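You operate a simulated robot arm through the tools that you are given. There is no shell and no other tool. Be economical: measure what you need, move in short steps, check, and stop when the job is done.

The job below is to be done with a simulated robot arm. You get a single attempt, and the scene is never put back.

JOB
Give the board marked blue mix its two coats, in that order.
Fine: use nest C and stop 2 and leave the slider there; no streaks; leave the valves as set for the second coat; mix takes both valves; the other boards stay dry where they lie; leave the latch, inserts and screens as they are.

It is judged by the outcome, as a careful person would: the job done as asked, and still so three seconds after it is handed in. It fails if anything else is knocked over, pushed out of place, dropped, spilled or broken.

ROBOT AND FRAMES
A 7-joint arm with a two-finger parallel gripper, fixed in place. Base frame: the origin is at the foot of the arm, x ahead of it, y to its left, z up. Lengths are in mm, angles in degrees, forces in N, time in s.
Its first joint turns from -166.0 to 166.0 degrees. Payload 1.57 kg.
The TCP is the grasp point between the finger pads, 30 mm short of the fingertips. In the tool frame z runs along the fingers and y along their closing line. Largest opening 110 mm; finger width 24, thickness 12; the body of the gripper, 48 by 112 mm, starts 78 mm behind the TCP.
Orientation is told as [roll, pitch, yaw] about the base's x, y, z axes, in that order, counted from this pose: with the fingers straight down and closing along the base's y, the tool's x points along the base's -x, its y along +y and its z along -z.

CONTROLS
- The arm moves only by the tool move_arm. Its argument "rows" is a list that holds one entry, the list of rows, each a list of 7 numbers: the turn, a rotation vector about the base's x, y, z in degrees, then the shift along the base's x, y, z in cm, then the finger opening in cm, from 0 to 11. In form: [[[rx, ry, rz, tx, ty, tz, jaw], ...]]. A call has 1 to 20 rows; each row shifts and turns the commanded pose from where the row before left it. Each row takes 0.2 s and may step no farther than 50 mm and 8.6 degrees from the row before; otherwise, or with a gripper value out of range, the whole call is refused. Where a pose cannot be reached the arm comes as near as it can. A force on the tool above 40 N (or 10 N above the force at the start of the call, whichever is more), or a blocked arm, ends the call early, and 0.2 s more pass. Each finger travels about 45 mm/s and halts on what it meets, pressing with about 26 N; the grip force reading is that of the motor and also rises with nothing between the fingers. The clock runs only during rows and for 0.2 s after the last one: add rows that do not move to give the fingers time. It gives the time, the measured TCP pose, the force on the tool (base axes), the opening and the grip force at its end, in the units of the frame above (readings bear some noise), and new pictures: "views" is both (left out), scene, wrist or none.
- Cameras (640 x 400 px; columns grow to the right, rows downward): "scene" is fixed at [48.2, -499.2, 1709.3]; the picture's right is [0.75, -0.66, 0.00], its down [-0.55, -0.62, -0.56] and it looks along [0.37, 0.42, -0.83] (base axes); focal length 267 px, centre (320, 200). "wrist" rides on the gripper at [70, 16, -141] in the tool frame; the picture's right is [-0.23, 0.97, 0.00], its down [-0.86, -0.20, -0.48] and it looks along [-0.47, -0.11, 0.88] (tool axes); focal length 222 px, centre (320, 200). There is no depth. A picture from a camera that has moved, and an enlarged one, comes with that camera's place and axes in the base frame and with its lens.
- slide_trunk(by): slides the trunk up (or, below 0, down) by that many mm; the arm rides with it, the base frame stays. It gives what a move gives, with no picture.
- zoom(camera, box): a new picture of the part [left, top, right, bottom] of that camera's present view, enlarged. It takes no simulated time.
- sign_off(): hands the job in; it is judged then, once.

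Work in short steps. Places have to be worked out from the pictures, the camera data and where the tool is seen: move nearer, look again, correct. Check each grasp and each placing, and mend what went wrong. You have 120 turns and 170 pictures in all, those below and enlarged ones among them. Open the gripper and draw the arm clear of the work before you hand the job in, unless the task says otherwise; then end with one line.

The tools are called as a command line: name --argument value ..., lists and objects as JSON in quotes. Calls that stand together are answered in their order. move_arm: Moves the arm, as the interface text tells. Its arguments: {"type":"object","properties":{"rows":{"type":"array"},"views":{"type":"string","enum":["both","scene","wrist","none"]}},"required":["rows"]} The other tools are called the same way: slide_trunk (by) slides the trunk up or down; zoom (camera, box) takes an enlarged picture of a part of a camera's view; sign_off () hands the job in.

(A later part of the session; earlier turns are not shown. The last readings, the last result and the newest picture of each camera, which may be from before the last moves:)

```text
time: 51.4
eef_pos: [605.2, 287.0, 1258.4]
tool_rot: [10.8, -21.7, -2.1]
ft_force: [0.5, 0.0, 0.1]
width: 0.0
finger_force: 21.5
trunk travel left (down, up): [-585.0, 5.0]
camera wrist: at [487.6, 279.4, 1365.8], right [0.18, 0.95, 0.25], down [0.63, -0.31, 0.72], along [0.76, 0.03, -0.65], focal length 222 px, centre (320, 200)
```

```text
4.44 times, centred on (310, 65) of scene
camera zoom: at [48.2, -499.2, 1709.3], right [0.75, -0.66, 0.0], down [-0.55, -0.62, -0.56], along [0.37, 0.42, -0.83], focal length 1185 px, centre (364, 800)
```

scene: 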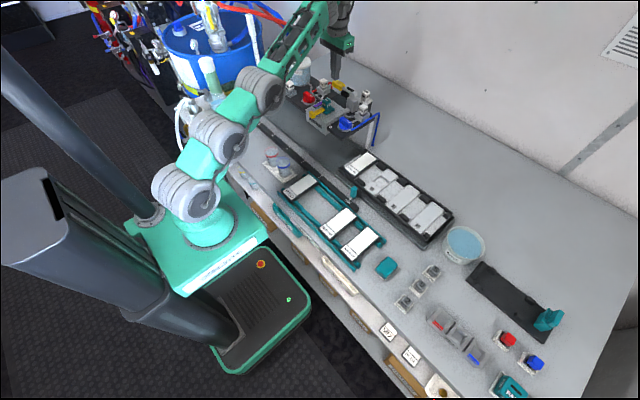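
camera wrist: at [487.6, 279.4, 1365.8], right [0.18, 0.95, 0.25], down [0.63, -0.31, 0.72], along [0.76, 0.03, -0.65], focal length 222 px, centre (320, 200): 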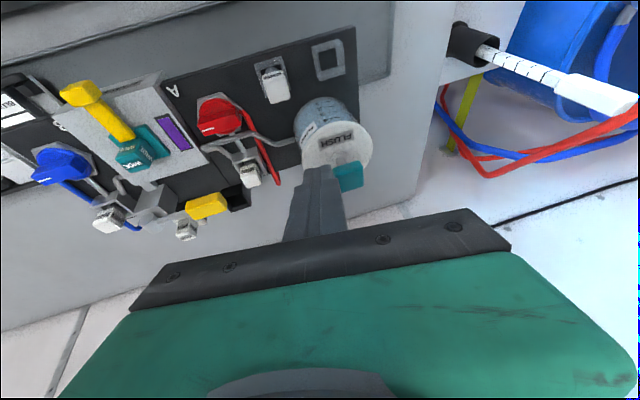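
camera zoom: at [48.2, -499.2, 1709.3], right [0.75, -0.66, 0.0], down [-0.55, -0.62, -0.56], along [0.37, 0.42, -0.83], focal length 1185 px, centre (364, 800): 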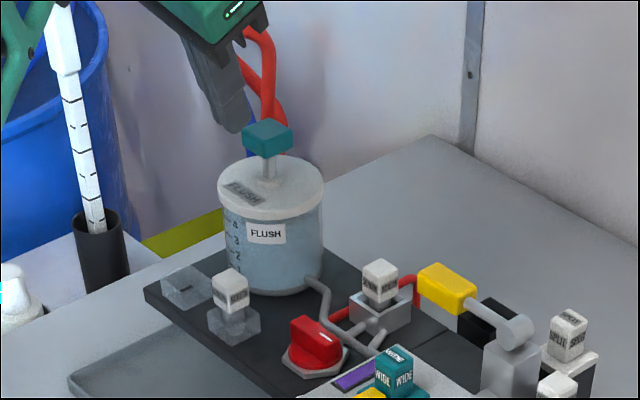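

Plunger top is at ≈(665,323,1195). I move the fingertip over it, then check before pressing.

move_arm --rows '[[[0, 0, 0, 2.5, 1.6, 0, 0], [0, 0, 0, 2.4, 1.5, 0, 0], [0, 0, 0, 0, 0, -1.5, 0], [0, 0, 0, 0, 0, 0, 0]]]' --views "wrist"

zoom --camera "scene" --box '[260, 30, 340, 90]'

```text
time: 52.4
eef_pos: [652.7, 314.0, 1243.6]
tool_rot: [10.8, -21.5, -2.0]
ft_force: [-0.5, -0.6, 0.8]
width: 0.0
finger_force: 21.6
trunk travel left (down, up): [-585.0, 5.0]
camera wrist: at [535.5, 307.3, 1351.5], right [0.18, 0.95, 0.25], down [0.63, -0.31, 0.72], along [0.76, 0.03, -0.65], focal length 222 px, centre (320, 200)
```

wrist: 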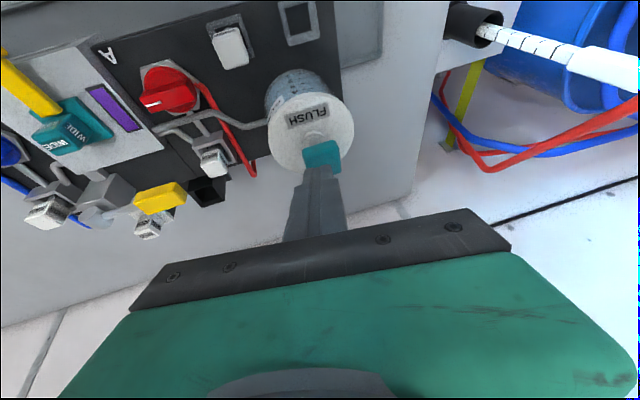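

```text
6.67 times, centred on (300, 60) of scene
camera zoom: at [48.2, -499.2, 1709.3], right [0.75, -0.66, 0.0], down [-0.55, -0.62, -0.56], along [0.37, 0.42, -0.83], focal length 1778 px, centre (453, 1133)
```

zoom: 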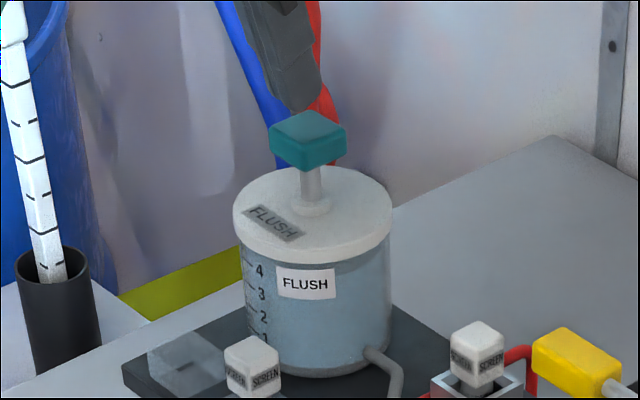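

The tip is about 20 mm over the plunger. I press it down in 1 cm steps.

move_arm --rows '[[[0, 0, 0, 0, 0, -1, 0], [0, 0, 0, 0, 0, -1, 0], [0, 0, 0, 0, 0, -1, 0], [0, 0, 0, 0, 0, -1, 0], [0, 0, 0, 0, 0, 0, 0]]]' --views "wrist"

zoom --camera "scene" --box '[260, 40, 380, 140]'

```text
time: 53.6
eef_pos: [652.9, 314.1, 1206.3]
tool_rot: [10.9, -21.7, -2.0]
ft_force: [-1.7, -2.0, 5.6]
width: 0.0
finger_force: 21.3
trunk travel left (down, up): [-585.0, 5.0]
camera wrist: at [534.4, 308.0, 1313.0], right [0.18, 0.95, 0.25], down [0.63, -0.31, 0.72], along [0.76, 0.03, -0.65], focal length 222 px, centre (320, 200)
```

wrist: 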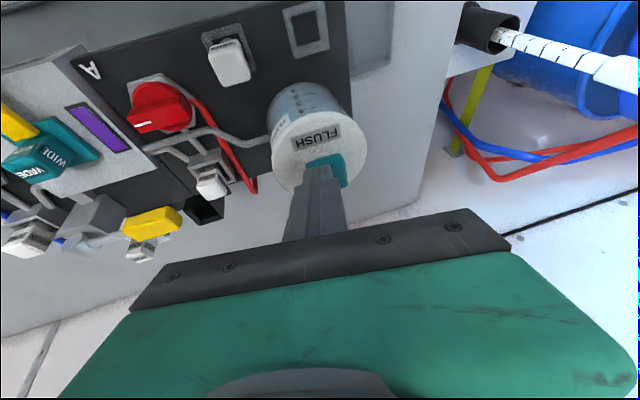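

```text
4.00 times, centred on (320, 90) of scene
camera zoom: at [48.2, -499.2, 1709.3], right [0.75, -0.66, 0.0], down [-0.55, -0.62, -0.56], along [0.37, 0.42, -0.83], focal length 1067 px, centre (320, 640)
```

zoom: 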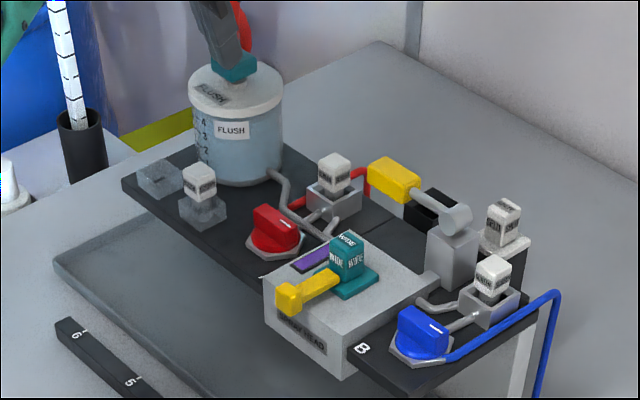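

The plunger is going down but the glass is still purple. I press farther and hold.

move_arm --rows '[[[0, 0, 0, 0, 0, -0.7, 0], [0, 0, 0, 0, 0, -0.7, 0], [0, 0, 0, 0, 0, -0.5, 0], [0, 0, 0, 0, 0, 0, 0], [0, 0, 0, 0, 0, 0, 0]]]' --views "none"

zoom --camera "scene" --box '[260, 40, 380, 140]'

```text
time: 54.4
eef_pos: [651.4, 314.6, 1201.7]
tool_rot: [11.6, -22.8, -2.3]
ft_force: [-15.6, -6.8, 14.2]
width: 0.1
finger_force: 21.2
trunk travel left (down, up): [-585.0, 5.0]
stopped in row 4: the force on the tool passed its limit (the readings are from after the stop); the commanded pose is now the measured one
```

```text
4.00 times, centred on (320, 90) of scene
camera zoom: at [48.2, -499.2, 1709.3], right [0.75, -0.66, 0.0], down [-0.55, -0.62, -0.56], along [0.37, 0.42, -0.83], focal length 1067 px, centre (320, 640)
```

zoom: 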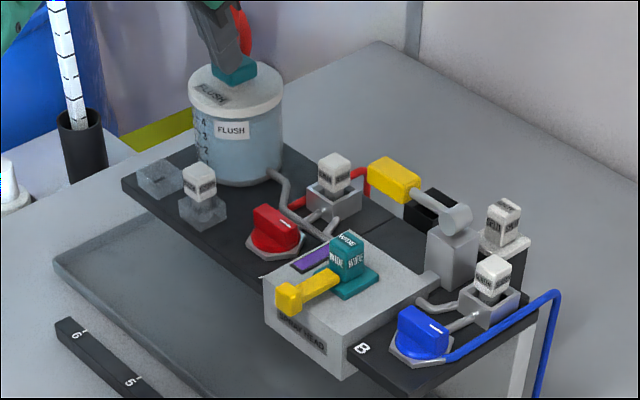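

The plunger is at its stop and the glass still purple. I let it back up and see whether the release stroke clears it.

move_arm --rows '[[[0, 0, 0, 0, 0, 2, 0], [0, 0, 0, 0, 0, 2.5, 0], [0, 0, 0, 0, 0, 0, 0], [0, 0, 0, 0, 0, 0, 0]]]' --views "none"

zoom --camera "scene" --box '[260, 40, 380, 140]'

```text
time: 55.4
eef_pos: [655.3, 314.1, 1241.0]
tool_rot: [11.4, -22.5, -2.2]
ft_force: [-0.4, -0.9, -0.2]
width: 0.0
finger_force: 21.3
trunk travel left (down, up): [-585.0, 5.0]
```

```text
4.00 times, centred on (320, 90) of scene
camera zoom: at [48.2, -499.2, 1709.3], right [0.75, -0.66, 0.0], down [-0.55, -0.62, -0.56], along [0.37, 0.42, -0.83], focal length 1067 px, centre (320, 640)
```

zoom: 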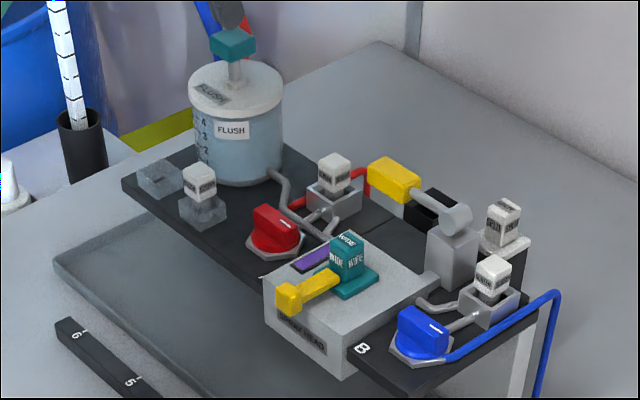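

The glass is unchanged. I try one more full stroke with a longer hold before changing the valves.

move_arm --rows '[[[0, 0, 0, 0, 0, -2, 0], [0, 0, 0, 0, 0, -1.6, 0], [0, 0, 0, 0, 0, -0.6, 0], [0, 0, 0, 0, 0, 0, 0], [0, 0, 0, 0, 0, 0, 0], [0, 0, 0, 0, 0, 0, 0], [0, 0, 0, 0, 0, 0, 0], [0, 0, 0, 0, 0, 0, 0]]]' --views "none"

zoom --camera "scene" --box '[260, 40, 380, 140]'

```text
time: 57.2
eef_pos: [653.8, 313.9, 1201.9]
tool_rot: [11.6, -22.6, -2.1]
ft_force: [-2.9, -2.9, 14.7]
width: 0.0
finger_force: 21.1
trunk travel left (down, up): [-585.0, 5.0]
```

```text
4.00 times, centred on (320, 90) of scene
camera zoom: at [48.2, -499.2, 1709.3], right [0.75, -0.66, 0.0], down [-0.55, -0.62, -0.56], along [0.37, 0.42, -0.83], focal length 1067 px, centre (320, 640)
```

zoom: 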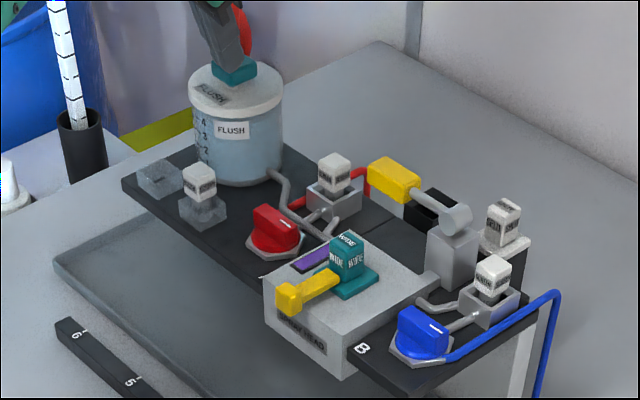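

The glass stays purple, so flushing likely needs the valves shut. I rise, straighten the hand, and go back to the red valve at yaw −90.

move_arm --rows '[[[0, 0, 0, 0, 0, 3, 0], [0, 0, 0, -3, -2, 2, 0], [-3.7, 7.5, 0, -1, -3, -1, 0], [-3.7, 7.5, 0, 0, -3, -1, 2], [-3.7, 7.5, 0, 0, -3, 0, 4], [0, 0, 0, 0, 0, 0, 4]]]' --views "none"

```text
time: 58.6
eef_pos: [616.2, 204.6, 1229.8]
tool_rot: [-0.3, 0.0, 0.2]
ft_force: [0.8, -0.6, 0.8]
width: 40.1
finger_force: 0.1
trunk travel left (down, up): [-585.0, 5.0]
```

The hand is vertical again above the red valve. I yaw to −90° and lower over the handle.

move_arm --rows '[[[0.3, 0, -8.2, 0, 0, 0, 4], [0, 0, -8.2, 0, 0, 0, 4], [0, 0, -8.2, 0, 0, 0, 4], [0, 0, -8.2, 0, 0, 0, 4], [0, 0, -8.2, 0, 0, 0, 4], [0, 0, -8.2, 0, 0, 0, 4], [0, 0, -8.2, 0, 0, 0, 4], [0, 0, -8.2, 0, 0, 0, 4], [0, 0, -8.2, 0, 0, 0, 4], [0, 0, -8.2, 0, 0, 0, 4], [0, 0, -8.2, -0.1, -0.45, 0, 4], [0, 0, 0, 0, 0, -4, 4], [0, 0, 0, 0, 0, -4, 4], [0, 0, 0, 0, 0, 0, 4]]]' --views "wrist"

zoom --camera "wrist" --box '[220, 90, 460, 240]'

```text
time: 61.6
eef_pos: [614.2, 198.5, 1152.2]
tool_rot: [-0.1, 0.1, -90.1]
ft_force: [0.5, -0.9, 0.5]
width: 40.0
finger_force: 0.0
trunk travel left (down, up): [-585.0, 5.0]
camera wrist: at [629.4, 268.1, 1294.5], right [0.97, -0.23, 0.0], down [-0.2, -0.85, 0.48], along [-0.11, -0.47, -0.88], focal length 222 px, centre (320, 200)
```

wrist: 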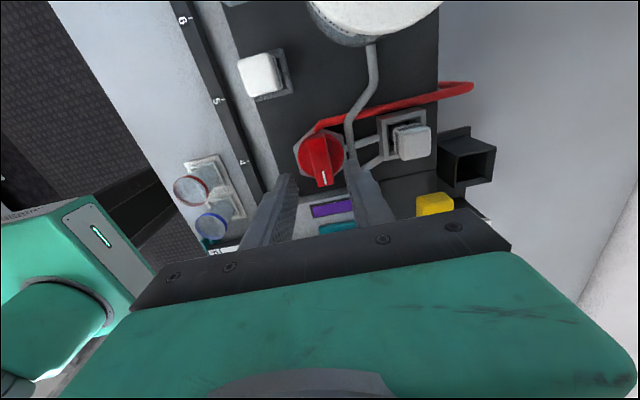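

```text
2.67 times, centred on (340, 165) of wrist
camera zoom: at [629.4, 268.1, 1294.5], right [0.97, -0.23, 0.0], down [-0.2, -0.85, 0.48], along [-0.11, -0.47, -0.88], focal length 592 px, centre (267, 293)
```

zoom: 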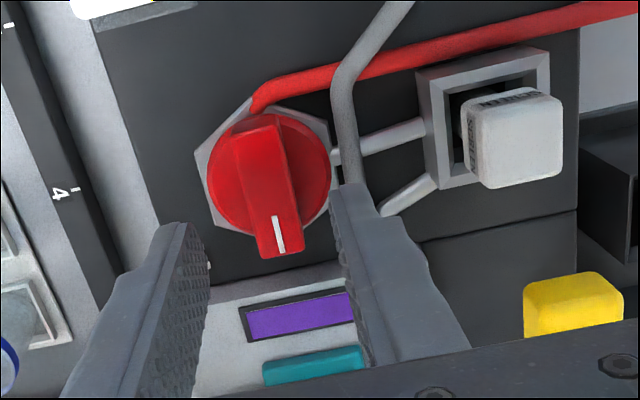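

Well aligned. I lower, grip, and turn back counter-clockwise to shut.

move_arm --rows '[[[0, 0, 0, 0.1, 0.1, -2, 4], [0, 0, 0, 0, 0, -1.5, 4], [0, 0, 0, 0, 0, -1, 4], [0, 0, 0, 0, 0, 0, 3], [0, 0, 0, 0, 0, 0, 1.5], [0, 0, 0, 0, 0, 0, 1], [0, 0, 0, 0, 0, 0, 1], [0, 0, 8.2, 0, 0, 0, 1], [0, 0, 8.2, 0, 0, 0, 1], [0, 0, 0, 0, 0, 0, 1]]]' --views "none"

```text
time: 63.8
eef_pos: [614.2, 201.6, 1106.9]
tool_rot: [0.3, 0.0, -73.6]
ft_force: [-6.1, 0.2, 23.2]
width: 17.5
finger_force: 4.1
trunk travel left (down, up): [-585.0, 5.0]
```

It follows. I ease up 1 mm and finish the turn.

move_arm --rows '[[[0, 0, 0, 0, 0, 0.15, 1], [0, 0, 8.2, 0, 0, 0, 1], [0, 0, 8.2, 0, 0, 0, 1], [0, 0, 8.2, 0, 0, 0, 1], [0, 0, 8.2, 0, 0, 0, 1], [0, 0, 8.2, 0, 0, 0, 1], [0, 0, 8.2, 0, 0, 0, 1], [0, 0, 8.2, 0, 0, 0, 1], [0, 0, 8.2, 0, 0, 0, 1], [0, 0, 8.2, 0, 0, 0, 1], [0, 0, 1, 0, 0, 0, 1], [0, 0, 0, 0, 0, 0, 1]]]' --views "none"

zoom --camera "scene" --box '[285, 65, 365, 130]'

```text
time: 66.4
eef_pos: [612.4, 199.3, 1108.1]
tool_rot: [0.1, -0.1, 1.1]
ft_force: [-13.5, -15.0, 22.1]
width: 17.0
finger_force: 32.3
trunk travel left (down, up): [-585.0, 5.0]
```

```text
6.15 times, centred on (325, 98) of scene
camera zoom: at [48.2, -499.2, 1709.3], right [0.75, -0.66, 0.0], down [-0.55, -0.62, -0.56], along [0.37, 0.42, -0.83], focal length 1641 px, centre (289, 831)
```

zoom: 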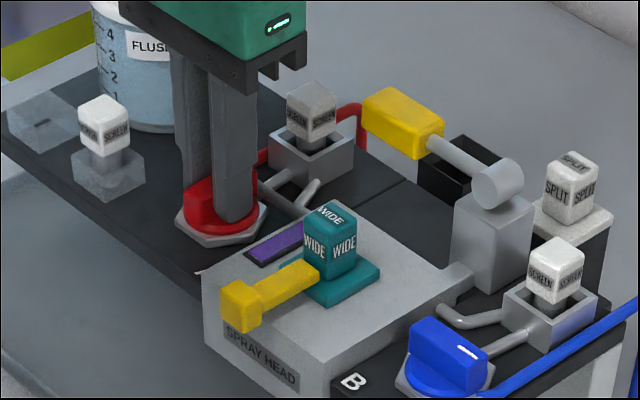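

Red is shut. I release, rise, travel to the blue valve with yaw −90°, and lower to just above it.

move_arm --rows '[[[0, 0, 0, 0, 0, 0, 3], [0, 0, 0, 0, 0, 0, 4], [0, 0, 0, 0, 0, 4.5, 4], [0, 0, 0, 0, 0, 4.5, 4], [0, 0, -8.3, 0, -1.82, 0, 4], [0, 0, -8.3, 0, -1.82, 0, 4], [0, 0, -8.3, 0, -1.82, 0, 4], [0, 0, -8.3, 0, -1.82, 0, 4], [0, 0, -8.3, 0, -1.82, 0, 4], [0, 0, -8.3, 0, -1.82, 0, 4], [0, 0, -8.3, 0, -1.82, 0, 4], [0, 0, -8.3, 0, -1.82, 0, 4], [0, 0, -8.3, 0, -1.82, 0, 4], [0, 0, -8.3, 0, -1.82, 0, 4], [0, 0, -8.2, 0, -1.82, 0, 4], [0, 0, 0, 0, 0, -4, 4], [0, 0, 0, 0, 0, -1, 4], [0, 0, 0, 0, 0, 0, 4]]]' --views "wrist"

```text
time: 70.2
eef_pos: [615.5, 2.4, 1146.4]
tool_rot: [0.1, 0.0, -90.1]
ft_force: [0.3, -1.0, -0.2]
width: 39.9
finger_force: 0.0
trunk travel left (down, up): [-585.0, 5.0]
camera wrist: at [630.6, 72.0, 1288.2], right [0.97, -0.23, 0.0], down [-0.2, -0.85, 0.48], along [-0.11, -0.47, -0.88], focal length 222 px, centre (320, 200)
```

wrist: 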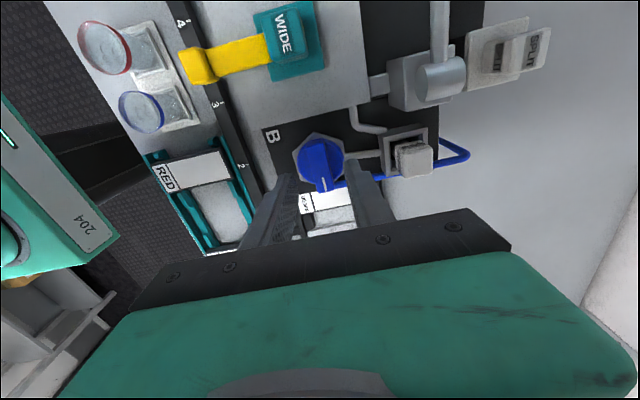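

Aligned. I lower, grip and turn blue back to shut in one go.

move_arm --rows '[[[0, 0, 0, 0, -0.25, -2, 4], [0, 0, 0, 0, 0, -1.75, 4], [0, 0, 0, 0, 0, 0, 3], [0, 0, 0, 0, 0, 0, 1.5], [0, 0, 0, 0, 0, 0, 1], [0, 0, 0, 0, 0, 0, 1], [0, 0, 8.2, 0, 0, 0, 1], [0, 0, 8.2, 0, 0, 0, 1], [0, 0, 8.2, 0, 0, 0, 1], [0, 0, 8.2, 0, 0, 0, 1], [0, 0, 8.2, 0, 0, 0, 1], [0, 0, 8.2, 0, 0, 0, 1], [0, 0, 8.2, 0, 0, 0, 1], [0, 0, 8.2, 0, 0, 0, 1], [0, 0, 8.2, 0, 0, 0, 1], [0, 0, 8.2, 0, 0, 0, 1], [0, 0, 8.2, 0, 0, 0, 1], [0, 0, 0, 0, 0, 0, 1]]]' --views "none"

zoom --camera "scene" --box '[285, 70, 385, 140]'

```text
time: 74.0
eef_pos: [615.1, 0.0, 1107.1]
tool_rot: [-0.1, 0.0, 0.3]
ft_force: [-10.7, -1.0, -7.5]
width: 17.0
finger_force: 32.0
trunk travel left (down, up): [-585.0, 5.0]
```

```text
5.71 times, centred on (335, 105) of scene
camera zoom: at [48.2, -499.2, 1709.3], right [0.75, -0.66, 0.0], down [-0.55, -0.62, -0.56], along [0.37, 0.42, -0.83], focal length 1524 px, centre (234, 743)
```

zoom: 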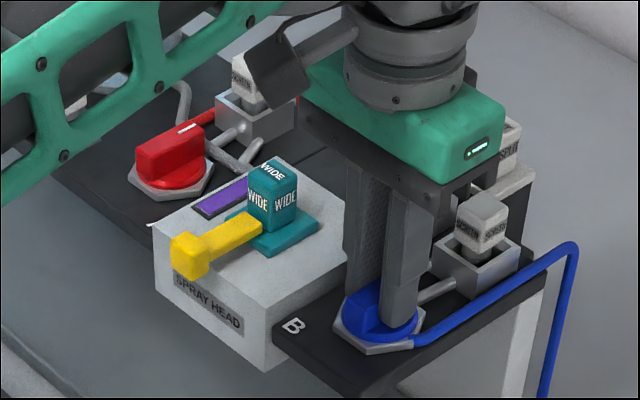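

Both valves are shut again. I travel to the plunger, tilt, and stop just above it.

move_arm --rows '[[[0, 0, 0, 0, 0, 0, 3], [0, 0, 0, 0, 0, 0, 4], [0, 0, 0, 0, 0, 4.8, 4], [0, 0, 0, 0, 0, 4.8, 3], [0, 0, 0, 0, 0, 4.8, 2], [0, 0, 0, -0.3, 4.9, 0, 0], [0, 0, 0, -0.3, 4.9, 0, 0], [0, 0, 0, -0.3, 4.9, 0, 0], [0, 0, 0, -0.3, 4.9, 0, 0], [0, 0, 0, 0, 4.9, 0, 0], [3.44, -7.2, 0, 0, 2.3, 0, 0], [3.44, -7.2, 0, 0, 2.3, 0, 0], [3.44, -7.2, 0, 0, 2.3, 0, 0], [0, 0, 0, 2.5, 0, 0, 0], [0, 0, 0, 2.5, 0, 0, 0], [0, 0, 0, 0, 0, 0, 0]]]' --views "none"

zoom --camera "scene" --box '[260, 30, 380, 140]'

```text
time: 77.4
eef_pos: [650.6, 313.3, 1253.3]
tool_rot: [10.8, -21.6, -1.9]
ft_force: [-0.2, 0.5, -0.2]
width: 0.1
finger_force: 21.2
trunk travel left (down, up): [-585.0, 5.0]
```

```text
3.64 times, centred on (320, 85) of scene
camera zoom: at [48.2, -499.2, 1709.3], right [0.75, -0.66, 0.0], down [-0.55, -0.62, -0.56], along [0.37, 0.42, -0.83], focal length 970 px, centre (320, 618)
```

zoom: 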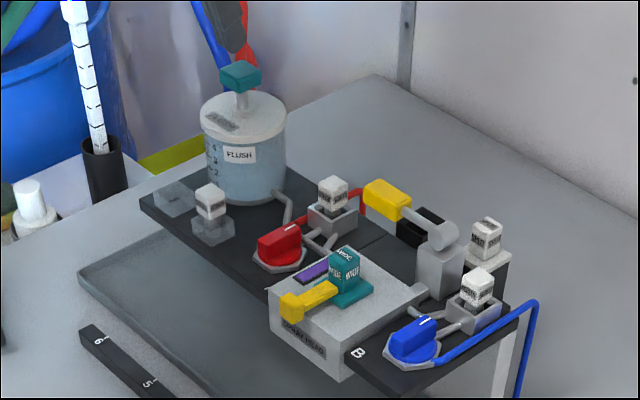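

I press the plunger fully now with both valves shut.

move_arm --rows '[[[0, 0, 0, 0.1, 0, -2, 0], [0, 0, 0, 0, 0, -2, 0], [0, 0, 0, 0, 0, -0.8, 0], [0, 0, 0, 0, 0, -0.4, 0], [0, 0, 0, 0, 0, 0, 0], [0, 0, 0, 0, 0, 0, 0], [0, 0, 0, 0, 0, 0, 0]]]' --views "none"

zoom --camera "scene" --box '[260, 30, 380, 140]'

```text
time: 79.0
eef_pos: [653.2, 310.6, 1200.8]
tool_rot: [10.9, -21.7, -2.0]
ft_force: [-7.8, -5.5, 11.3]
width: 0.1
finger_force: 21.2
trunk travel left (down, up): [-585.0, 5.0]
```

```text
3.64 times, centred on (320, 85) of scene
camera zoom: at [48.2, -499.2, 1709.3], right [0.75, -0.66, 0.0], down [-0.55, -0.62, -0.56], along [0.37, 0.42, -0.83], focal length 970 px, centre (320, 618)
```

zoom: 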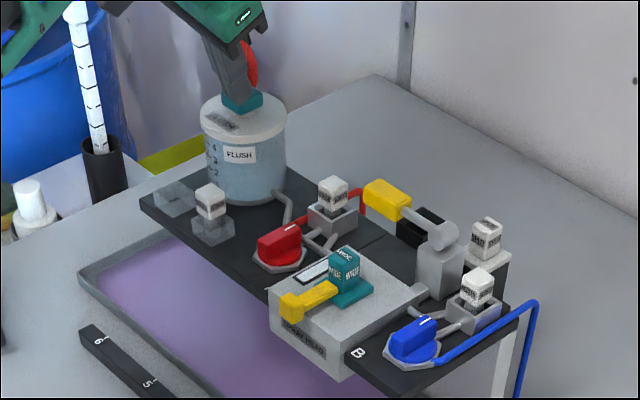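

The glass is clear and the rinse went into the drip pan, so flushing works only with both valves shut. I let go, straighten the hand and head to the blue valve.

move_arm --rows '[[[0, 0, 0, 0, 0, 3, 0], [0, 0, 0, -3, -2, 2, 0], [-3.5, 7.25, 0, -1, -3, 0, 0], [-3.5, 7.25, 0, 0, -4, 0, 2], [-3.5, 7.25, 0, 0, -4, 0, 4], [0, 0, 0, 0, -4.8, 0, 4], [0, 0, 0, 0, -4.8, 0, 4], [0, 0, 0, 0, -4.8, 0, 4], [0, 0, 0, 0, -4, 0, 4], [0, 0, 0, 0, 0, 0, 4]]]' --views "scene"

zoom --camera "scene" --box '[250, 40, 410, 170]'

```text
time: 81.2
eef_pos: [613.0, -2.9, 1250.4]
tool_rot: [-0.1, 0.1, 0.1]
ft_force: [0.0, 0.6, -0.4]
width: 40.0
finger_force: 0.0
trunk travel left (down, up): [-585.0, 5.0]
```

scene: 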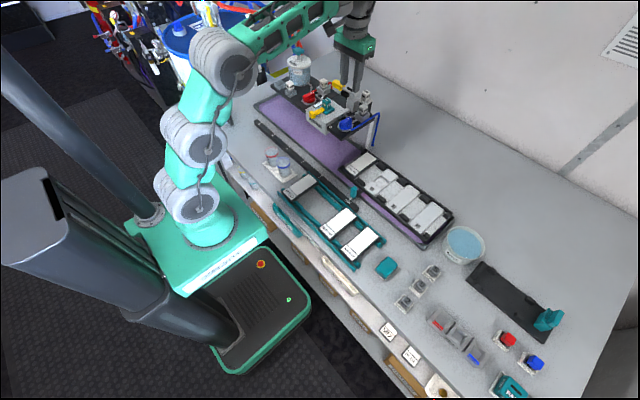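

```text
3.08 times, centred on (330, 105) of scene
camera zoom: at [48.2, -499.2, 1709.3], right [0.75, -0.66, 0.0], down [-0.55, -0.62, -0.56], along [0.37, 0.42, -0.83], focal length 821 px, centre (289, 492)
```

zoom: 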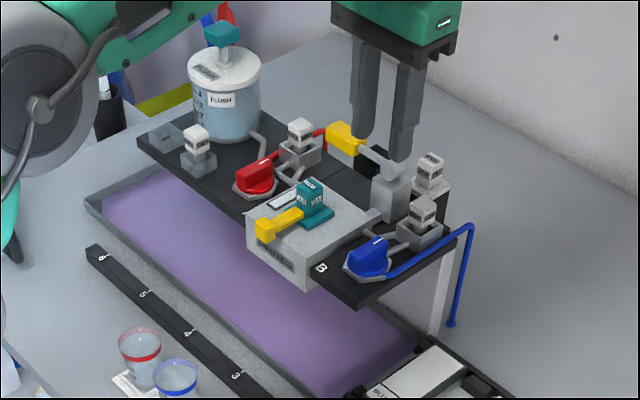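

The glass is clear and the pan holds the rinse. Now I open blue: lower, grip, turn −90°.

move_arm --rows '[[[0, 0, 0, 0.2, 0.25, -4.7, 4], [0, 0, 0, 0, 0, -4.7, 4], [0, 0, 0, 0, 0, -3.4, 4], [0, 0, 0, 0, 0, -1.45, 4], [0, 0, 0, 0, 0, 0, 3], [0, 0, 0, 0, 0, 0, 1.5], [0, 0, 0, 0, 0, 0, 1], [0, 0, 0, 0, 0, 0, 1], [0, 0, -8.2, 0, 0, 0, 1], [0, 0, -8.2, 0, 0, 0, 1], [0, 0, -8.2, 0, 0, 0, 1], [0, 0, -8.2, 0, 0, 0, 1], [0, 0, -8.2, 0, 0, 0, 1], [0, 0, -8.2, 0, 0, 0, 1], [0, 0, -8.2, 0, 0, 0, 1], [0, 0, -8.2, 0, 0, 0, 1], [0, 0, -8.2, 0, 0, 0, 1], [0, 0, -8.2, 0, 0, 0, 1], [0, 0, -8.2, 0, 0, 0, 1], [0, 0, 0, 0, 0, 0, 1]]]' --views "none"

zoom --camera "scene" --box '[310, 85, 380, 140]'

```text
time: 85.4
eef_pos: [614.4, 0.6, 1107.2]
tool_rot: [-0.2, 0.2, -90.0]
ft_force: [-3.9, -21.9, 0.5]
width: 17.1
finger_force: 32.3
trunk travel left (down, up): [-585.0, 5.0]
```

```text
7.27 times, centred on (345, 112) of scene
camera zoom: at [48.2, -499.2, 1709.3], right [0.75, -0.66, 0.0], down [-0.55, -0.62, -0.56], along [0.37, 0.42, -0.83], focal length 1940 px, centre (138, 836)
```

zoom: 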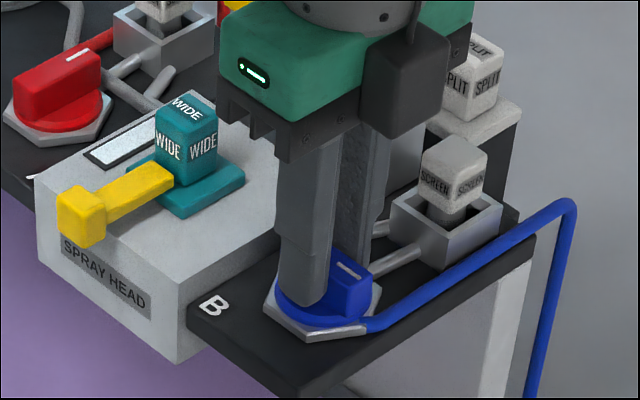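

Blue is open, red shut, head clean. I release and go over to the slider handle to look at it.

move_arm --rows '[[[0, 0, 0, 0, 0, 0, 3], [0, 0, 0, 0, 0, 0, 4], [0, 0, 0, 0, 0, 4.5, 4], [0, 0, 0, 0, 0, 4.5, 4], [0, 0, 8.2, -1.1, -1.5, 0, 5], [0, 0, 8.2, -1.1, -1.5, 0, 5], [0, 0, 8.2, -1.1, -1.5, 0, 5], [0, 0, 8.2, -1.1, -1.5, 0, 5], [0, 0, 8.2, -1.1, -1.5, 0, 5], [0, 0, 8.2, -1.1, -1.5, 0, 5], [0, 0, 8.2, -1.1, -1.5, 0, 5], [0, 0, 8.2, -1.1, -1.5, -2, 5], [0, 0, 8.2, -1.1, -1.5, -3, 5], [0, 0, 8.2, -1.1, -1.5, -3, 5], [0, 0, 8.0, -1.1, -1.7, -3, 5], [0, 0, 0, 0, 0, -3, 5], [0, 0, 0, 0, 0, 0, 5]]]' --views "wrist"

zoom --camera "wrist" --box '[220, 90, 460, 240]'

zoom --camera "scene" --box '[320, 150, 390, 210]'

```text
time: 89.0
eef_pos: [493.4, -160.7, 1056.7]
tool_rot: [-0.2, 0.2, 0.0]
ft_force: [0.2, 0.2, 0.0]
width: 50.1
finger_force: 0.0
trunk travel left (down, up): [-585.0, 5.0]
camera wrist: at [423.7, -144.8, 1198.9], right [0.23, 0.97, 0.0], down [0.86, -0.2, 0.48], along [0.46, -0.11, -0.88], focal length 222 px, centre (320, 200)
```

wrist: 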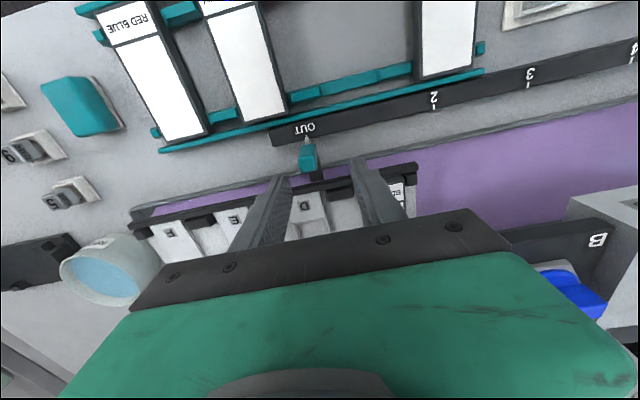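

```text
2.67 times, centred on (340, 165) of wrist
camera zoom: at [423.7, -144.8, 1198.9], right [0.23, 0.97, 0.0], down [0.86, -0.2, 0.48], along [0.46, -0.11, -0.88], focal length 592 px, centre (267, 293)
```

zoom: 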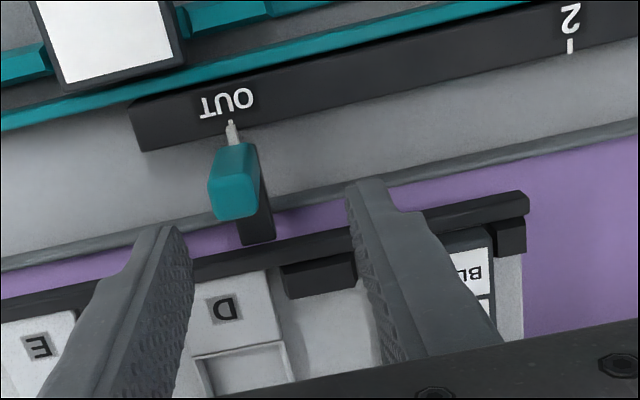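

```text
6.67 times, centred on (355, 180) of scene
camera zoom: at [48.2, -499.2, 1709.3], right [0.75, -0.66, 0.0], down [-0.55, -0.62, -0.56], along [0.37, 0.42, -0.83], focal length 1778 px, centre (87, 333)
```

zoom: 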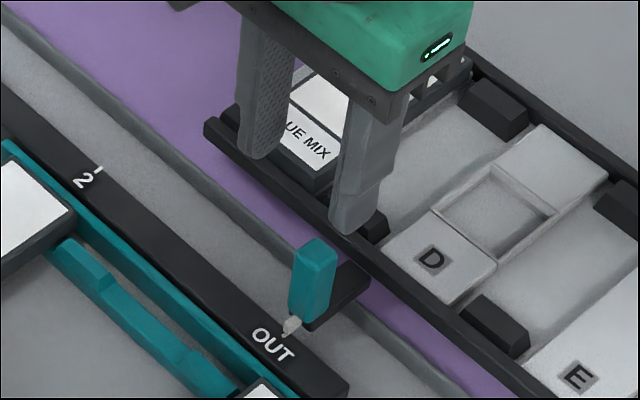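

The handle's top is ≈(489,-172,980). I move over it and lower around it with a 50 mm opening.

move_arm --rows '[[[0.2, -0.2, 0, -0.4, -1.1, 0, 5], [0, 0, 0, 0, 0, -3, 5], [0, 0, 0, 0, 0, -2.5, 5], [0, 0, 0, 0, 0, -1, 5], [0, 0, 0, 0, 0, 0, 5]]]' --views "none"

zoom --camera "scene" --box '[320, 155, 390, 215]'

zoom --camera "wrist" --box '[220, 110, 420, 240]'

```text
time: 90.2
eef_pos: [492.8, -175.8, 991.8]
tool_rot: [0.2, -0.1, 0.0]
ft_force: [0.1, 0.4, -0.2]
width: 50.2
finger_force: 0.1
trunk travel left (down, up): [-585.0, 5.0]
```

```text
6.67 times, centred on (355, 185) of scene
camera zoom: at [48.2, -499.2, 1709.3], right [0.75, -0.66, 0.0], down [-0.55, -0.62, -0.56], along [0.37, 0.42, -0.83], focal length 1778 px, centre (87, 300)
```

zoom: 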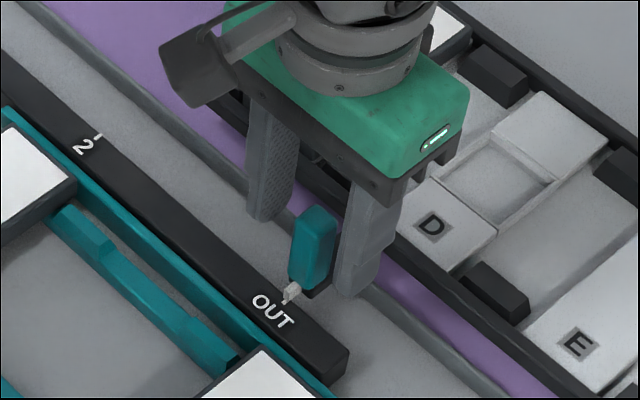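

```text
3.08 times, centred on (320, 175) of wrist
camera zoom: at [422.3, -159.5, 1133.3], right [0.23, 0.97, 0.0], down [0.85, -0.2, 0.48], along [0.47, -0.11, -0.88], focal length 684 px, centre (320, 277)
```

zoom: 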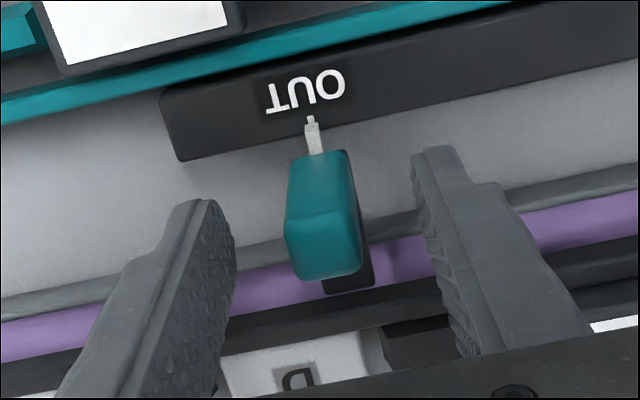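

The handle stands between the fingers. I lower 8 mm more and close.

move_arm --rows '[[[0, 0, 0, 0, 0, -0.8, 5], [0, 0, 0, 0, 0, 0, 3.5], [0, 0, 0, 0, 0, 0, 2], [0, 0, 0, 0, 0, 0, 1], [0, 0, 0, 0, 0, 0, 1]]]' --views "none"

```text
time: 91.4
eef_pos: [492.2, -175.5, 984.2]
tool_rot: [0.1, -0.1, 0.0]
ft_force: [1.5, 7.9, -0.9]
width: 18.1
finger_force: 28.7
trunk travel left (down, up): [-585.0, 5.0]
```

Held at 18 mm. I try sliding 20 mm toward +y and check that the tray follows.

move_arm --rows '[[[0, 0, 0, 0, 1, 0, 1], [0, 0, 0, 0, 1, 0, 1], [0, 0, 0, 0, 0, 0, 1]]]' --views "none"

zoom --camera "scene" --box '[310, 140, 410, 215]'

```text
time: 92.2
eef_pos: [491.6, -155.9, 983.5]
tool_rot: [0.0, -0.2, -0.1]
ft_force: [5.1, -0.8, -7.6]
width: 17.8
finger_force: 32.5
trunk travel left (down, up): [-585.0, 5.0]
```

```text
5.33 times, centred on (360, 178) of scene
camera zoom: at [48.2, -499.2, 1709.3], right [0.75, -0.66, 0.0], down [-0.55, -0.62, -0.56], along [0.37, 0.42, -0.83], focal length 1422 px, centre (107, 320)
```

zoom: 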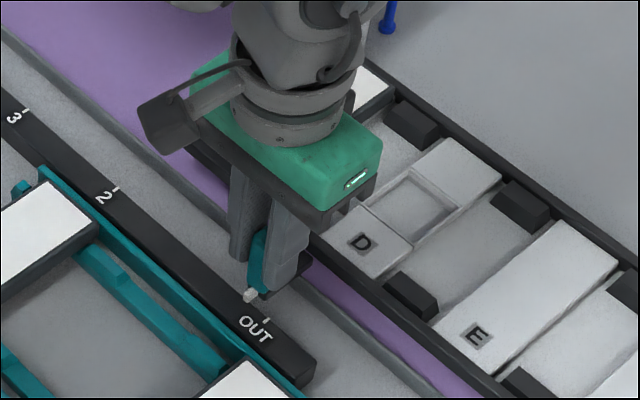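

It slides freely. I go on about 115 mm and check against mark 2.

move_arm --rows '[[[0, 0, 0, 0, 2, 0, 1], [0, 0, 0, 0, 2, 0, 1], [0, 0, 0, 0, 2, 0, 1], [0, 0, 0, 0, 2, 0, 1], [0, 0, 0, 0, 2, 0, 1], [0, 0, 0, 0, 1.5, 0, 1], [0, 0, 0, 0, 0, 0, 1]]]' --views "none"

zoom --camera "scene" --box '[290, 125, 390, 200]'

zoom --camera "wrist" --box '[240, 110, 420, 230]'

```text
time: 93.8
eef_pos: [491.8, -38.4, 984.4]
tool_rot: [0.0, 0.0, 0.0]
ft_force: [2.3, 1.2, -8.1]
width: 17.8
finger_force: 32.7
trunk travel left (down, up): [-585.0, 5.0]
```

```text
5.33 times, centred on (340, 162) of scene
camera zoom: at [48.2, -499.2, 1709.3], right [0.75, -0.66, 0.0], down [-0.55, -0.62, -0.56], along [0.37, 0.42, -0.83], focal length 1422 px, centre (213, 400)
```

zoom: 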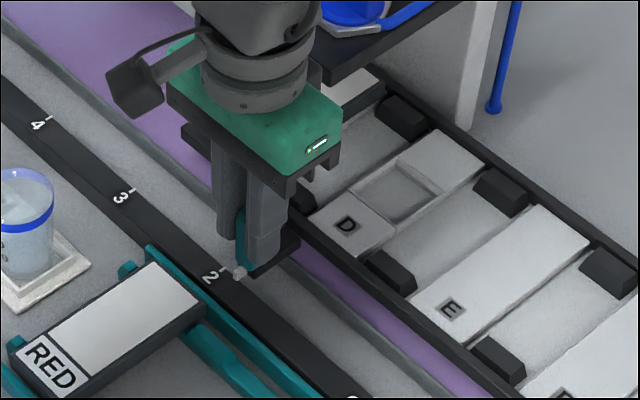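

```text
3.33 times, centred on (330, 170) of wrist
camera zoom: at [421.5, -22.9, 1125.8], right [0.23, 0.97, 0.0], down [0.85, -0.2, 0.48], along [0.47, -0.11, -0.88], focal length 740 px, centre (287, 300)
```

zoom: 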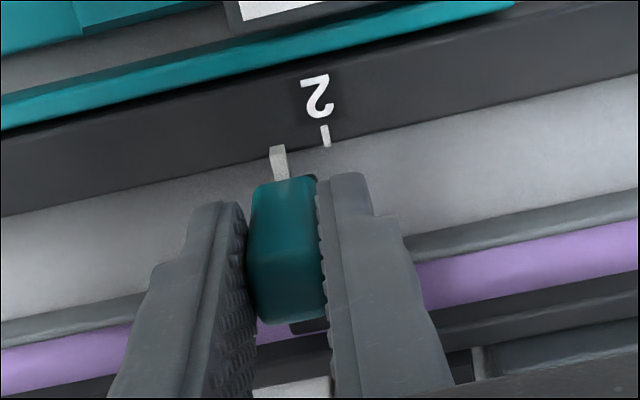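

The pointer is about 13 mm short of mark 2. I move 13 mm and check.

move_arm --rows '[[[0, 0, 0, 0, 0.7, 0, 1], [0, 0, 0, 0, 0.6, 0, 1], [0, 0, 0, 0, 0, 0, 1]]]' --views "none"

zoom --camera "wrist" --box '[240, 110, 420, 230]'

zoom --camera "scene" --box '[310, 155, 350, 185]'

```text
time: 94.6
eef_pos: [491.4, -27.0, 984.2]
tool_rot: [0.1, -0.1, 0.0]
ft_force: [1.8, 2.5, -7.3]
width: 17.6
finger_force: 32.6
trunk travel left (down, up): [-585.0, 5.0]
```

```text
3.33 times, centred on (330, 170) of wrist
camera zoom: at [421.4, -10.8, 1125.7], right [0.23, 0.97, 0.0], down [0.85, -0.2, 0.48], along [0.47, -0.11, -0.88], focal length 740 px, centre (287, 300)
```

zoom: 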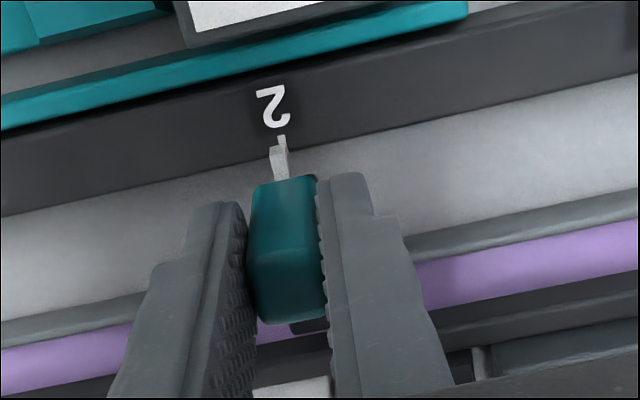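

```text
13.33 times, centred on (330, 170) of scene
camera zoom: at [48.2, -499.2, 1709.3], right [0.75, -0.66, 0.0], down [-0.55, -0.62, -0.56], along [0.37, 0.42, -0.83], focal length 3556 px, centre (187, 600)
```

zoom: 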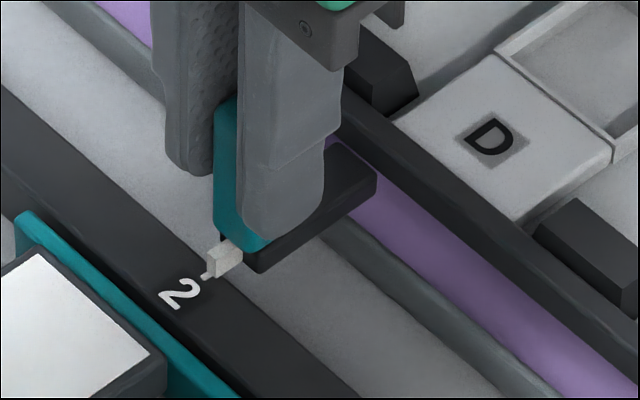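

Within about 1.4 mm compared with how it sat at OUT. I nudge 1.3 mm more and then release.

move_arm --rows '[[[0, 0, 0, 0, 0.13, 0, 1], [0, 0, 0, 0, 0, 0, 1], [0, 0, 0, 0, 0, 0, 2.5], [0, 0, 0, 0, 0, 0, 4], [0, 0, 0, 0, 0, 0, 5], [0, 0, 0, 0, 0, 0, 5]]]' --views "none"

zoom --camera "wrist" --box '[240, 110, 420, 230]'

```text
time: 96.0
eef_pos: [490.2, -26.7, 984.2]
tool_rot: [0.1, -0.1, -0.1]
ft_force: [0.2, -0.7, -0.3]
width: 49.7
finger_force: 0.0
trunk travel left (down, up): [-585.0, 5.0]
```

```text
3.33 times, centred on (330, 170) of wrist
camera zoom: at [421.0, -9.9, 1125.9], right [0.23, 0.97, 0.0], down [0.85, -0.2, 0.48], along [0.47, -0.11, -0.88], focal length 740 px, centre (287, 300)
```

zoom: 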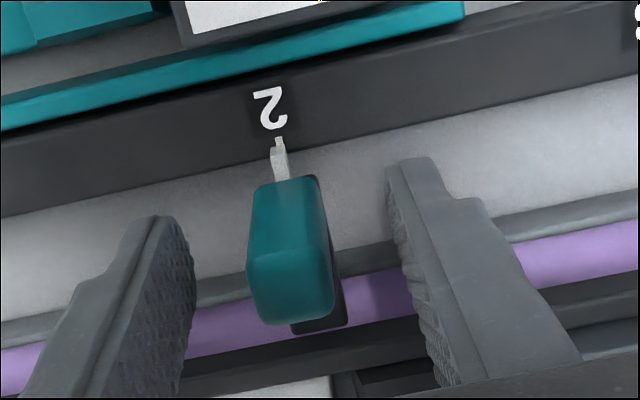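

The pointer is on mark 2. Now I travel to above the trigger lever with fingers closed.

move_arm --rows '[[[0, 0, 0, 0, 0, 4.8, 5], [0, 0, 0, 0, 0, 4.8, 4], [0, 0, 0, 0, 0, 4.8, 2], [0, 0, 0, 0, 0, 4.8, 0], [0, 0, 0, 2.6, 3.2, 0, 0], [0, 0, 0, 2.6, 3.2, 0, 0], [0, 0, 0, 2.6, 3.2, 0, 0], [0, 0, 0, 2.6, 3.2, 0, 0], [0, 0, 0, 2.6, 3.2, 0, 0], [0, 0, 0, 3.7, 0.1, 0, 0], [0, 0, 0, 3.7, 0, 0, 0], [0, 0, 0, 0, 0, 0, 0]]]' --views "none"

zoom --camera "scene" --box '[290, 70, 410, 170]'

```text
time: 98.6
eef_pos: [691.8, 134.6, 1177.9]
tool_rot: [0.0, -0.2, 0.0]
ft_force: [-0.1, 0.5, 0.6]
width: 0.0
finger_force: 21.3
trunk travel left (down, up): [-585.0, 5.0]
```

```text
4.00 times, centred on (350, 120) of scene
camera zoom: at [48.2, -499.2, 1709.3], right [0.75, -0.66, 0.0], down [-0.55, -0.62, -0.56], along [0.37, 0.42, -0.83], focal length 1067 px, centre (200, 520)
```

zoom: 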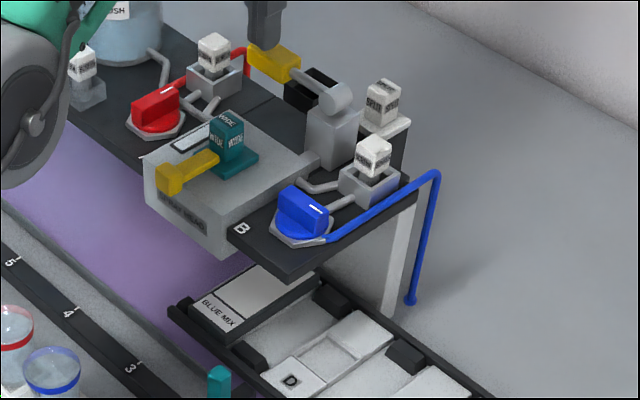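

Setup: blue open, red shut, glass clear, board in C at stop 2. I press the lever for the first coat.

move_arm --rows '[[[0, 0, 0, 0.2, 0, -1.2, 0], [0, 0, 0, 0, 0, -1, 0], [0, 0, 0, 0, 0, -1, 0], [0, 0, 0, 0, 0, 0, 0]]]' --views "none"

zoom --camera "scene" --box '[290, 70, 410, 170]'

```text
time: 99.6
eef_pos: [695.8, 134.6, 1145.7]
tool_rot: [0.1, -0.1, -0.1]
ft_force: [-3.8, 0.7, 3.1]
width: 0.0
finger_force: 21.3
trunk travel left (down, up): [-585.0, 5.0]
```

```text
4.00 times, centred on (350, 120) of scene
camera zoom: at [48.2, -499.2, 1709.3], right [0.75, -0.66, 0.0], down [-0.55, -0.62, -0.56], along [0.37, 0.42, -0.83], focal length 1067 px, centre (200, 520)
```

zoom: 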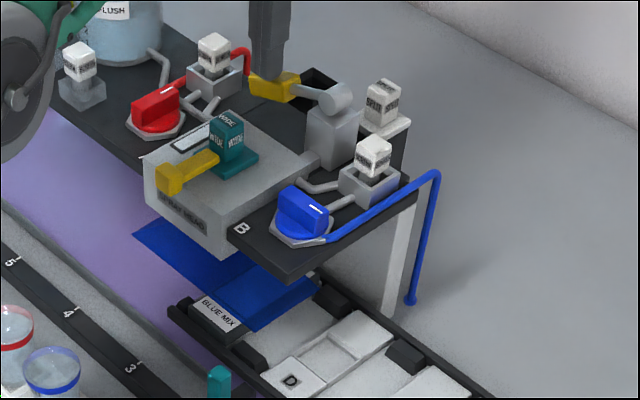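

The blue spray covers the board's whole face. I release the lever and check the coat.

move_arm --rows '[[[0, 0, 0, 0, 0, 2.5, 0], [0, 0, 0, -1, 0, 2, 0], [0, 0, 0, 0, 0, 0, 0], [0, 0, 0, 0, 0, 0, 0]]]' --views "none"

zoom --camera "scene" --box '[290, 70, 410, 170]'

```text
time: 100.6
eef_pos: [685.3, 134.8, 1189.5]
tool_rot: [0.1, -0.1, 0.0]
ft_force: [0.6, 0.7, 0.2]
width: 0.1
finger_force: 20.9
trunk travel left (down, up): [-585.0, 5.0]
```

```text
4.00 times, centred on (350, 120) of scene
camera zoom: at [48.2, -499.2, 1709.3], right [0.75, -0.66, 0.0], down [-0.55, -0.62, -0.56], along [0.37, 0.42, -0.83], focal length 1067 px, centre (200, 520)
```

zoom: 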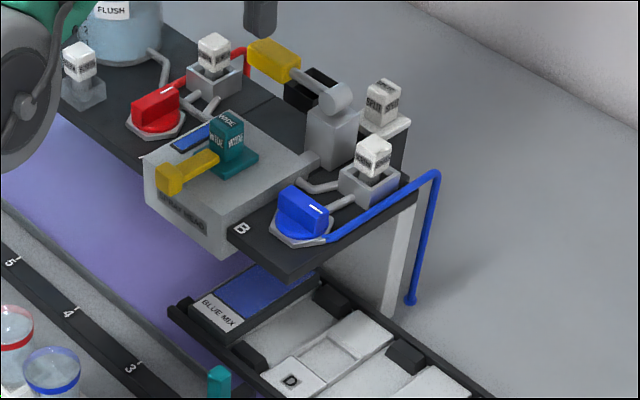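

First coat is on, and the glass shows blue residue. Before flushing I'll draw the slider OUT so the rinse doesn't hit the board. I go to the handle.

move_arm --rows '[[[0, 0, 0, -3.5, 0, 0, 0], [0, 0, 0, -3.1, 0, 0, 0], [0, 0, 0, -2.6, -3.2, 0, 0], [0, 0, 0, -2.6, -3.2, 0, 2], [0, 0, 0, -2.6, -3.2, 0, 4], [0, 0, 0, -2.6, -3.2, 0, 5], [0, 0, 0, -2.5, -3.35, 0, 5], [0, 0, 0, 0, 0, -4.8, 5], [0, 0, 0, 0, 0, -4.8, 5], [0, 0, 0, 0, 0, -4.8, 5], [0, 0, 0, 0, 0, 0, 5]]]' --views "wrist"

```text
time: 103.0
eef_pos: [491.3, -26.6, 1046.5]
tool_rot: [0.1, -0.1, 0.0]
ft_force: [-0.1, 0.2, -0.4]
width: 49.9
finger_force: 0.0
trunk travel left (down, up): [-585.0, 5.0]
camera wrist: at [421.9, -10.1, 1188.4], right [0.23, 0.97, 0.0], down [0.85, -0.2, 0.48], along [0.47, -0.11, -0.88], focal length 222 px, centre (320, 200)
```

wrist: 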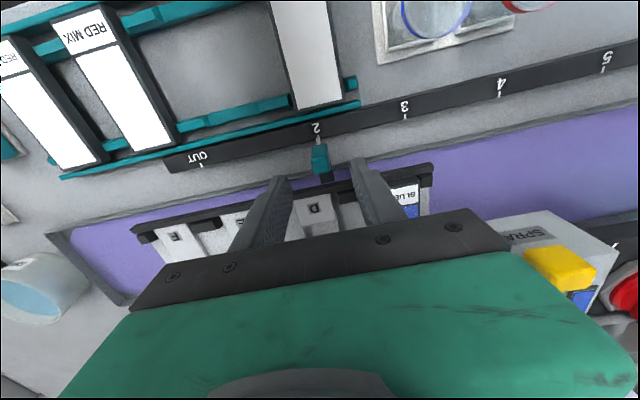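

Aligned over the handle. I lower, grip, and slide back 148 mm toward OUT.

move_arm --rows '[[[0, 0, 0, 0, 0, -3.2, 5], [0, 0, 0, 0, 0, -3, 5], [0, 0, 0, 0, 0, 0, 3.5], [0, 0, 0, 0, 0, 0, 2], [0, 0, 0, 0, 0, 0, 1], [0, 0, 0, 0, 0, 0, 1], [0, 0, 0, 0, -1.5, 0, 1], [0, 0, 0, 0, -2, 0, 1], [0, 0, 0, 0, -2, 0, 1], [0, 0, 0, 0, -2, 0, 1], [0, 0, 0, 0, -2, 0, 1], [0, 0, 0, 0, -2, 0, 1], [0, 0, 0, 0, -2, 0, 1], [0, 0, 0, 0, -1.2, 0, 1], [0, 0, 0, 0, 0, 0, 1]]]' --views "wrist"

```text
time: 106.2
eef_pos: [493.7, -175.0, 983.9]
tool_rot: [0.0, -0.3, -0.1]
ft_force: [-1.2, 1.3, 20.2]
width: 17.9
finger_force: 32.8
trunk travel left (down, up): [-585.0, 5.0]
camera wrist: at [422.2, -159.1, 1125.9], right [0.23, 0.97, 0.0], down [0.85, -0.2, 0.48], along [0.47, -0.11, -0.88], focal length 222 px, centre (320, 200)
```

wrist: 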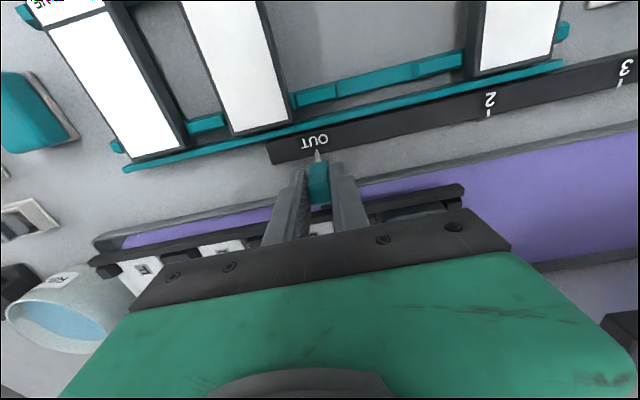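

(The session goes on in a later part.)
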